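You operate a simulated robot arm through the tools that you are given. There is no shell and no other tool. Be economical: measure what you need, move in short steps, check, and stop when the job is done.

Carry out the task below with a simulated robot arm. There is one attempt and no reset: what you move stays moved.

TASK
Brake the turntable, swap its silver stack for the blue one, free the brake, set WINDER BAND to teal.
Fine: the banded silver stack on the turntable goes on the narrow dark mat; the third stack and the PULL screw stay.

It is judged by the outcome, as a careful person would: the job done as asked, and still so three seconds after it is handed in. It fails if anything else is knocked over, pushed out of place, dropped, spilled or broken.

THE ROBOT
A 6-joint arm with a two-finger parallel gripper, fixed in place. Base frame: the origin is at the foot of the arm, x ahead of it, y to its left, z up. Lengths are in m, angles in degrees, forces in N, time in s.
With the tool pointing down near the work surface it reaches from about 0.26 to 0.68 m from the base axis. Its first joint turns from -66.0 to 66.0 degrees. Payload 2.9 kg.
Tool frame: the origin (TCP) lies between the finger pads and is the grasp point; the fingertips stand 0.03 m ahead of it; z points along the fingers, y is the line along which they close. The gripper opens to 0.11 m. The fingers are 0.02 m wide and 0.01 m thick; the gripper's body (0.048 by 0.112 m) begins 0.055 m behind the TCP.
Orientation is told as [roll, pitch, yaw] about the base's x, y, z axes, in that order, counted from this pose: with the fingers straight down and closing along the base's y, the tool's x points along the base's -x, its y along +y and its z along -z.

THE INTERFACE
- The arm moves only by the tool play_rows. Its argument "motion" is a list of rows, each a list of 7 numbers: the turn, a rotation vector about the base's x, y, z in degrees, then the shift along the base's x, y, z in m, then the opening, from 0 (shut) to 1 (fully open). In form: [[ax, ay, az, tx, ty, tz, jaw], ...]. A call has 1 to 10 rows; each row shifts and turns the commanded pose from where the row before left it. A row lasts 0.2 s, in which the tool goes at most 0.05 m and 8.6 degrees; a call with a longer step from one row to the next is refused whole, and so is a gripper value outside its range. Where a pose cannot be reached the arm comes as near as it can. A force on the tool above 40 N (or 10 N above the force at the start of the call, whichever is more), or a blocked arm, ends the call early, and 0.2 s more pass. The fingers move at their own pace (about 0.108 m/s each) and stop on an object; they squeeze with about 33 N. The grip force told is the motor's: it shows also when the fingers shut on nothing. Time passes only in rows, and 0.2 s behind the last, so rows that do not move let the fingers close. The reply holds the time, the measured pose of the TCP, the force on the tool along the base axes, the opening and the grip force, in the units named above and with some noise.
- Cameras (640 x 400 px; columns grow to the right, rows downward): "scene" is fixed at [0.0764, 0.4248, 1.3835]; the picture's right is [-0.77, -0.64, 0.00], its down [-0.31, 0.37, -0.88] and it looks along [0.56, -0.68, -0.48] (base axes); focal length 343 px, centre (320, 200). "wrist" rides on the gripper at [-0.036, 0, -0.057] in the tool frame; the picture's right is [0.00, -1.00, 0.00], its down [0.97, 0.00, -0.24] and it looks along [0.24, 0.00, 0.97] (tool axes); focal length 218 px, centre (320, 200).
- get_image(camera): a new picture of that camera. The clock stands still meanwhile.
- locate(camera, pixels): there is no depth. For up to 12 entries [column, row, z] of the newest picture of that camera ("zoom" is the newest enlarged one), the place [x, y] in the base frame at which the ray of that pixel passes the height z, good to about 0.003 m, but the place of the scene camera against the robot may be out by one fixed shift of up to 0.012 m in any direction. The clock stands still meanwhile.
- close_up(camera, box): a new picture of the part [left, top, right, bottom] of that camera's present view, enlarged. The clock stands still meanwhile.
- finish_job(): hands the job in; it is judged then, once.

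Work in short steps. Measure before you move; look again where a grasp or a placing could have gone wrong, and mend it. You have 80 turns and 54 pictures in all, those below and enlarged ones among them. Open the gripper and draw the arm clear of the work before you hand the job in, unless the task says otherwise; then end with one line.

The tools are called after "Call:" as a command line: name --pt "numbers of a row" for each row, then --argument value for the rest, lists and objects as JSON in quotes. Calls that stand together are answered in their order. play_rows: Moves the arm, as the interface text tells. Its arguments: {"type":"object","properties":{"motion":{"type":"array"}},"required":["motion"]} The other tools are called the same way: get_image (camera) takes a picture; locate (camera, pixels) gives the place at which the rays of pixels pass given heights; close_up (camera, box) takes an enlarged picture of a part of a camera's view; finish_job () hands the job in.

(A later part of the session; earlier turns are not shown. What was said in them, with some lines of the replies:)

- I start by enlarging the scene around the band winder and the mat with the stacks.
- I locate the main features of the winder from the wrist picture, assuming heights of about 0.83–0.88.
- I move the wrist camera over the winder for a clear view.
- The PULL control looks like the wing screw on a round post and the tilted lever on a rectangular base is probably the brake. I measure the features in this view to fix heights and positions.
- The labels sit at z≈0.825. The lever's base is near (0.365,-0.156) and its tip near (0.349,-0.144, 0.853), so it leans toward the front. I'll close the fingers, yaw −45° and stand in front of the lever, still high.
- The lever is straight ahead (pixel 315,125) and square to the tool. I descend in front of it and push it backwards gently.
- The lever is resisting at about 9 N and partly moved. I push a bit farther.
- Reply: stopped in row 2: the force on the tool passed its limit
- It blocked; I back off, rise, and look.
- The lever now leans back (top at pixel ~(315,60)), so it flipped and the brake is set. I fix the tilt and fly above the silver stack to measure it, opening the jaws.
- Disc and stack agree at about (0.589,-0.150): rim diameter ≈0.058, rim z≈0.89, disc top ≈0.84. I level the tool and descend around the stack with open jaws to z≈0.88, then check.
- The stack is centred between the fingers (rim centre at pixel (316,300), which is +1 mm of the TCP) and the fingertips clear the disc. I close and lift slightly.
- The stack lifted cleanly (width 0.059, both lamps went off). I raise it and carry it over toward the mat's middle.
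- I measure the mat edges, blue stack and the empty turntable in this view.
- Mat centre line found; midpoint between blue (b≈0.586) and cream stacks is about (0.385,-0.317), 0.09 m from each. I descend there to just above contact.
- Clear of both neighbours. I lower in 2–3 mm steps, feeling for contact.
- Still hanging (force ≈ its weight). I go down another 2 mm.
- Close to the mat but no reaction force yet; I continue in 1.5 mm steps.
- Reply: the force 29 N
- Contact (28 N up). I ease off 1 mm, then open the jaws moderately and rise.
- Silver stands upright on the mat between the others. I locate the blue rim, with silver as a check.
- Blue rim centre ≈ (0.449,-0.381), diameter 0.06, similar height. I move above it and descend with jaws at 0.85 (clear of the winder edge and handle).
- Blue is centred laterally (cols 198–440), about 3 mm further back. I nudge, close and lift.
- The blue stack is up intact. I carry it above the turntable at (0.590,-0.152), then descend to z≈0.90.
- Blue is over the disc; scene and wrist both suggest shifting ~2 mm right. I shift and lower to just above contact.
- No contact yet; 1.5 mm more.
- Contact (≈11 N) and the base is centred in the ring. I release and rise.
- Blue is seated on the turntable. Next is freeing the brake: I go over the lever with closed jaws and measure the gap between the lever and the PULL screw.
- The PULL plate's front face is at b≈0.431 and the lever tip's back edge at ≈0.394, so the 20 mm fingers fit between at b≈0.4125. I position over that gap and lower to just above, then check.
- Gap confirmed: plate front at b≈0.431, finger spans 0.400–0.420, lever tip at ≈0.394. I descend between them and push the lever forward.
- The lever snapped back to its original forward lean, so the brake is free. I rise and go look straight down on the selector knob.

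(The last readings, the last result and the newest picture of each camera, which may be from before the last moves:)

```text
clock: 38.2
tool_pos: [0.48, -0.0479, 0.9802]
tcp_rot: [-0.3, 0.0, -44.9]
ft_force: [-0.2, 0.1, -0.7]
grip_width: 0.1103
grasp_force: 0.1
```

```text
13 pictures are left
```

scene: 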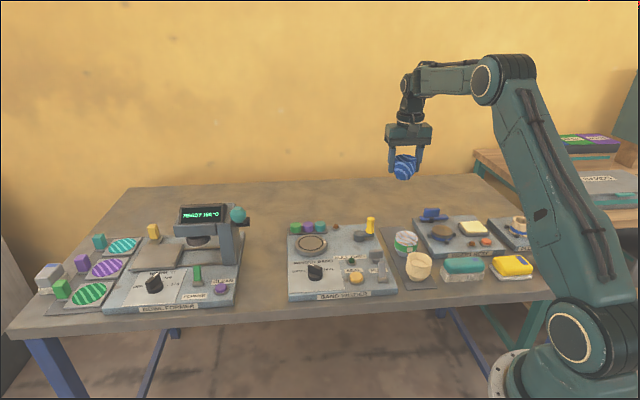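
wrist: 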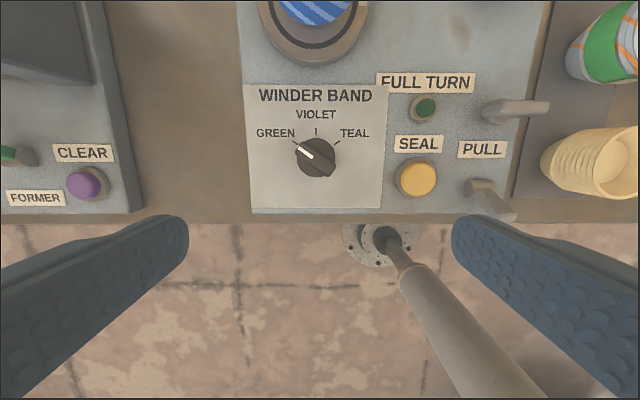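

Call:
close_up --camera "wrist" --box '[256, 110, 376, 200]'

Call:
locate --camera "wrist" --pixels '[[317, 157, 0.85], [317, 157, 0.83], [298, 146, 0.85], [334, 171, 0.85]]'

```text
4.44 times, centred on (316, 155) of wrist
```

zoom: 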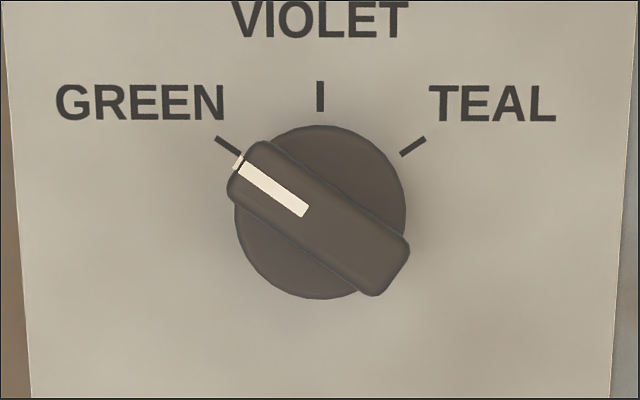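

```text
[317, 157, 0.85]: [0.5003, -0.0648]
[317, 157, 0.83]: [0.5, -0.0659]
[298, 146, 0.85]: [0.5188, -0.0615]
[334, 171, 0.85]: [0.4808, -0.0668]
```

Knob centre ≈ (0.500,-0.065), pointer 54° left of up on GREEN; TEAL tick is 54° right, so it needs −108°. The bar lies along base angle ≈9°, so I yaw to +9° over the knob, jaws at 0.4, and lower to 0.90.

Call:
play_rows --pt "0 0 7.7 0.0029 -0.0024 0 0.8" --pt "0 0 7.7 0.0029 -0.0024 0 0.6" --pt "0 0 7.7 0.0029 -0.0025 0 0.4" --pt "0 0 7.7 0.0029 -0.0025 0 0.4" --pt "0 0 7.7 0.0029 -0.0025 -0.02 0.4" --pt "0 0 7.7 0.0029 -0.0025 -0.02 0.4" --pt "0 0 7.7 0.0029 -0.0023 -0.02 0.4" --pt "0 0 0 0 0 -0.02 0.4" --pt "0 0 0 0 0 0 0.4"

Call:
get_image --camera "wrist"

```text
clock: 40.2
tool_pos: [0.5035, -0.064, 0.9]
tcp_rot: [-0.3, 0.0, 9.1]
ft_force: [1.1, -0.5, 0.0]
grip_width: 0.0439
grasp_force: 0.0
```

```text
11 pictures are left
```

wrist: 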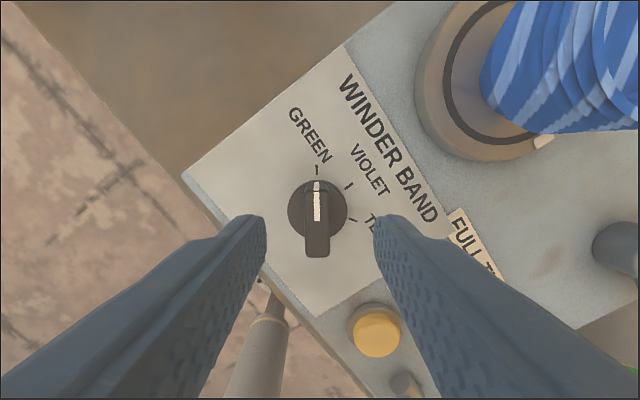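

The bar is aligned with the tool (pixel col 317 vs 320). I shift 1.5 mm, descend to 0.870 and check.

Call:
play_rows --pt "0 0 0 0.0003 0.0013 -0.015 0.4" --pt "0 0 0 0 0 -0.012 0.4" --pt "0 0 0 0 0 -0.003 0.4" --pt "0 0 0 0 0 0 0.4"

Call:
close_up --camera "scene" --box '[280, 230, 350, 300]'

```text
clock: 41.2
tool_pos: [0.499, -0.0622, 0.87]
tcp_rot: [-0.4, 0.0, 9.0]
ft_force: [0.6, 1.3, -0.4]
grip_width: 0.044
grasp_force: 0.2
```

```text
5.71 times, centred on (315, 265) of scene
```

zoom: 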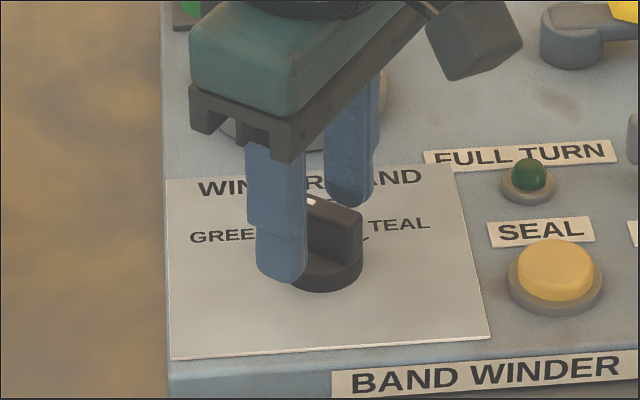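

Fingers straddle the bar. I close, then start turning clockwise.

Call:
play_rows --pt "0 0 0 0 0 0 0.1" --pt "0 0 0 0 0 0 0" --pt "0 0 0 0 0 0 0" --pt "0 0 -4 0 0 0 0" --pt "0 0 -6 0 0 0 0" --pt "0 0 -8 0 0 0 0" --pt "0 0 -8 0 0 0 0" --pt "0 0 0 0 0 0 0"

```text
clock: 43.0
tool_pos: [0.5013, -0.0631, 0.8683]
tcp_rot: [-0.5, 0.0, -17.2]
ft_force: [0.7, -17.0, -7.9]
grip_width: 0.0125
grasp_force: 44.8
```

Turning; a −17 N side force suggests my axis is slightly off in +y. I shift −1.5 mm and continue.

Call:
play_rows --pt "0 0 -4 0 -0.0015 0 0" --pt "0 0 -8 0 0 0 0" --pt "0 0 -8 0 0 0 0" --pt "0 0 -8 0 0 0 0" --pt "0 0 0 0 0 0 0"

Call:
close_up --camera "scene" --box '[280, 230, 350, 300]'

```text
clock: 44.2
tool_pos: [0.5, -0.0651, 0.8698]
tcp_rot: [-0.4, 0.0, -45.1]
ft_force: [-1.3, -9.3, -11.0]
grip_width: 0.0129
grasp_force: 44.4
```

```text
5.71 times, centred on (315, 265) of scene
```

zoom: 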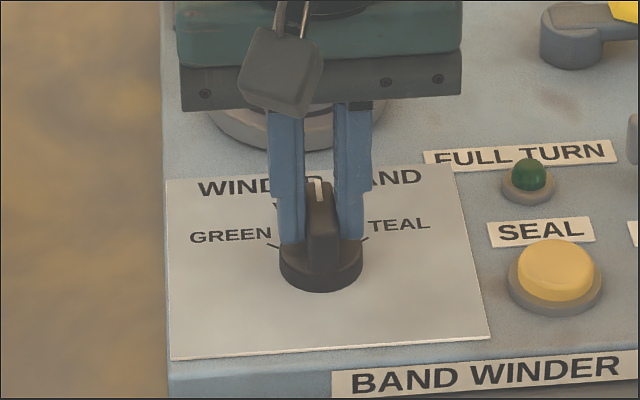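

The knob follows: pointer now at VIOLET. I turn another 54°, nudging −y 0.5 mm.

Call:
play_rows --pt "0 0 -6 0 -0.0008 0 0" --pt "0 0 -8 0 0 0 0" --pt "0 0 -8 0 0 0 0" --pt "0 0 -8 0 0 0 0" --pt "0 0 -8 0 0 0 0" --pt "0 0 -8 0 0 0 0" --pt "0 0 -8 0 0 0 0" --pt "0 0 0 0 0 0 0"

Call:
close_up --camera "scene" --box '[280, 230, 350, 300]'

```text
clock: 46.0
tool_pos: [0.4982, -0.0653, 0.8697]
tcp_rot: [-0.5, 0.1, -99.1]
ft_force: [-20.9, -7.0, 5.5]
grip_width: 0.0126
grasp_force: 44.6
```

```text
5.71 times, centred on (315, 265) of scene
```

zoom: 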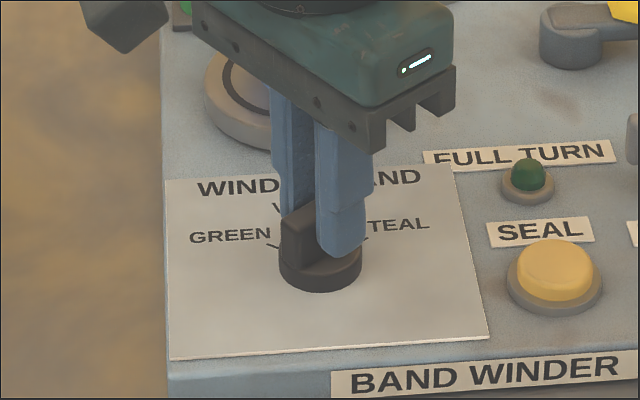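

The bar now points to TEAL. I release gently, rise straight up, and look.

Call:
play_rows --pt "0 0 0 -0.0012 0 0 0" --pt "0 0 0 0 0 0 0.4" --pt "0 0 0 0 0 0 0.4" --pt "0 0 0 0 0 0.02 0.4" --pt "0 0 0 0 0 0.04 0.4" --pt "0 0 0 0 0 0.045 0.6" --pt "0 0 0 0 0 0.045 0.8" --pt "0 0 0 0 0 0 0.8"

Call:
close_up --camera "scene" --box '[270, 190, 450, 310]'

Call:
get_image --camera "wrist"

```text
clock: 47.8
tool_pos: [0.499, -0.0648, 1.0182]
tcp_rot: [-0.4, 0.0, -99.0]
ft_force: [-0.8, 1.0, -0.5]
grip_width: 0.0879
grasp_force: 0.1
```

```text
3.33 times, centred on (360, 250) of scene
```

zoom: 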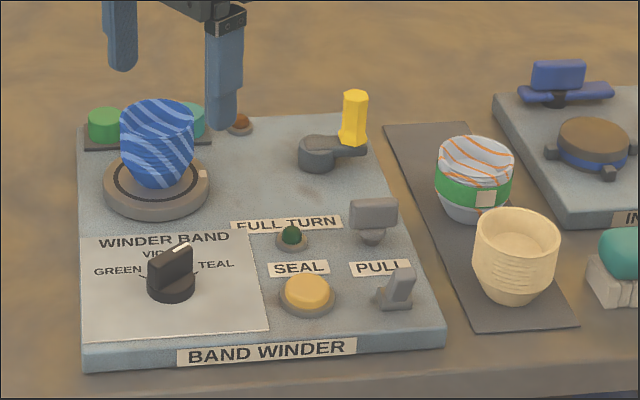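

```text
6 pictures are left
```

wrist: 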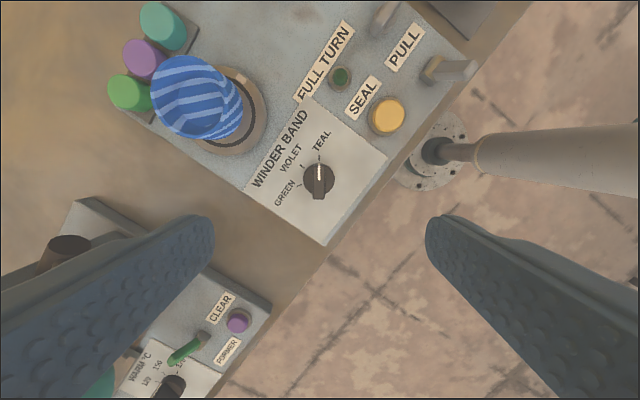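

The pointer lines up with the TEAL tick, the brake lever is back in its free position, blue is on the turntable and silver on the mat. I draw the arm up and clear.

Call:
play_rows --pt "0 0 0 0 0 0.045 1" --pt "0 0 0 0 0 0.045 1" --pt "0 0 0 -0.04 -0.02 0.01 1" --pt "0 0 0 -0.04 -0.02 0.01 1" --pt "0 0 0 -0.04 -0.02 0 1" --pt "0 0 0 0 0 0 1"

Call:
get_image --camera "scene"

```text
clock: 49.2
tool_pos: [0.3787, -0.1263, 1.1285]
tcp_rot: [-0.3, 0.0, -99.0]
ft_force: [-0.1, -0.6, -0.2]
grip_width: 0.1102
grasp_force: 0.2
```

```text
5 pictures are left
```

scene: 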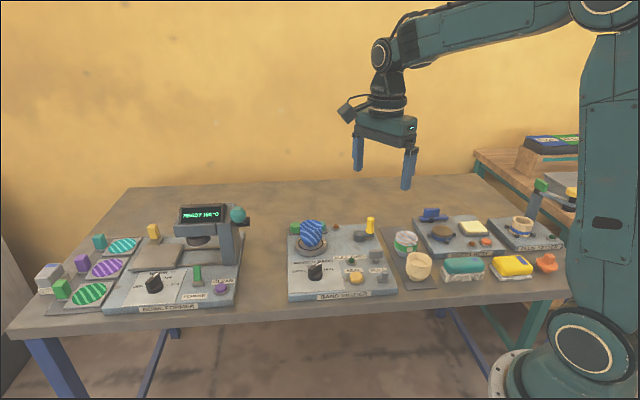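

Before handing in I check that the blue stack is well centred on the disc, since the orange lamp has stayed off.

Call:
close_up --camera "scene" --box '[285, 205, 345, 260]'

```text
7.27 times, centred on (315, 232) of scene
```

zoom: 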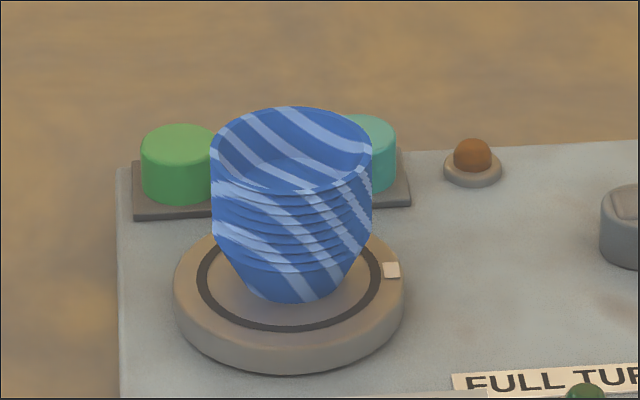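

The blue base is centred in the ring within about 1–2 mm, and the index mark hasn't moved. I take the unlit lamps to mean that no band is wound on this new stack. Everything is in place, so I hand in.

Call:
finish_job

```text
The job is handed in.
```

I handed the job in with the blue stack on the turntable, the banded silver stack upright on the dark mat, the brake lever back in its free position and WINDER BAND on TEAL. I left the third stack and the PULL screw alone. I took the unlabelled lever near PULL to be the brake, and no lamp confirmed it. The orange and green lamps went off when the silver stack was lifted and stayed off.
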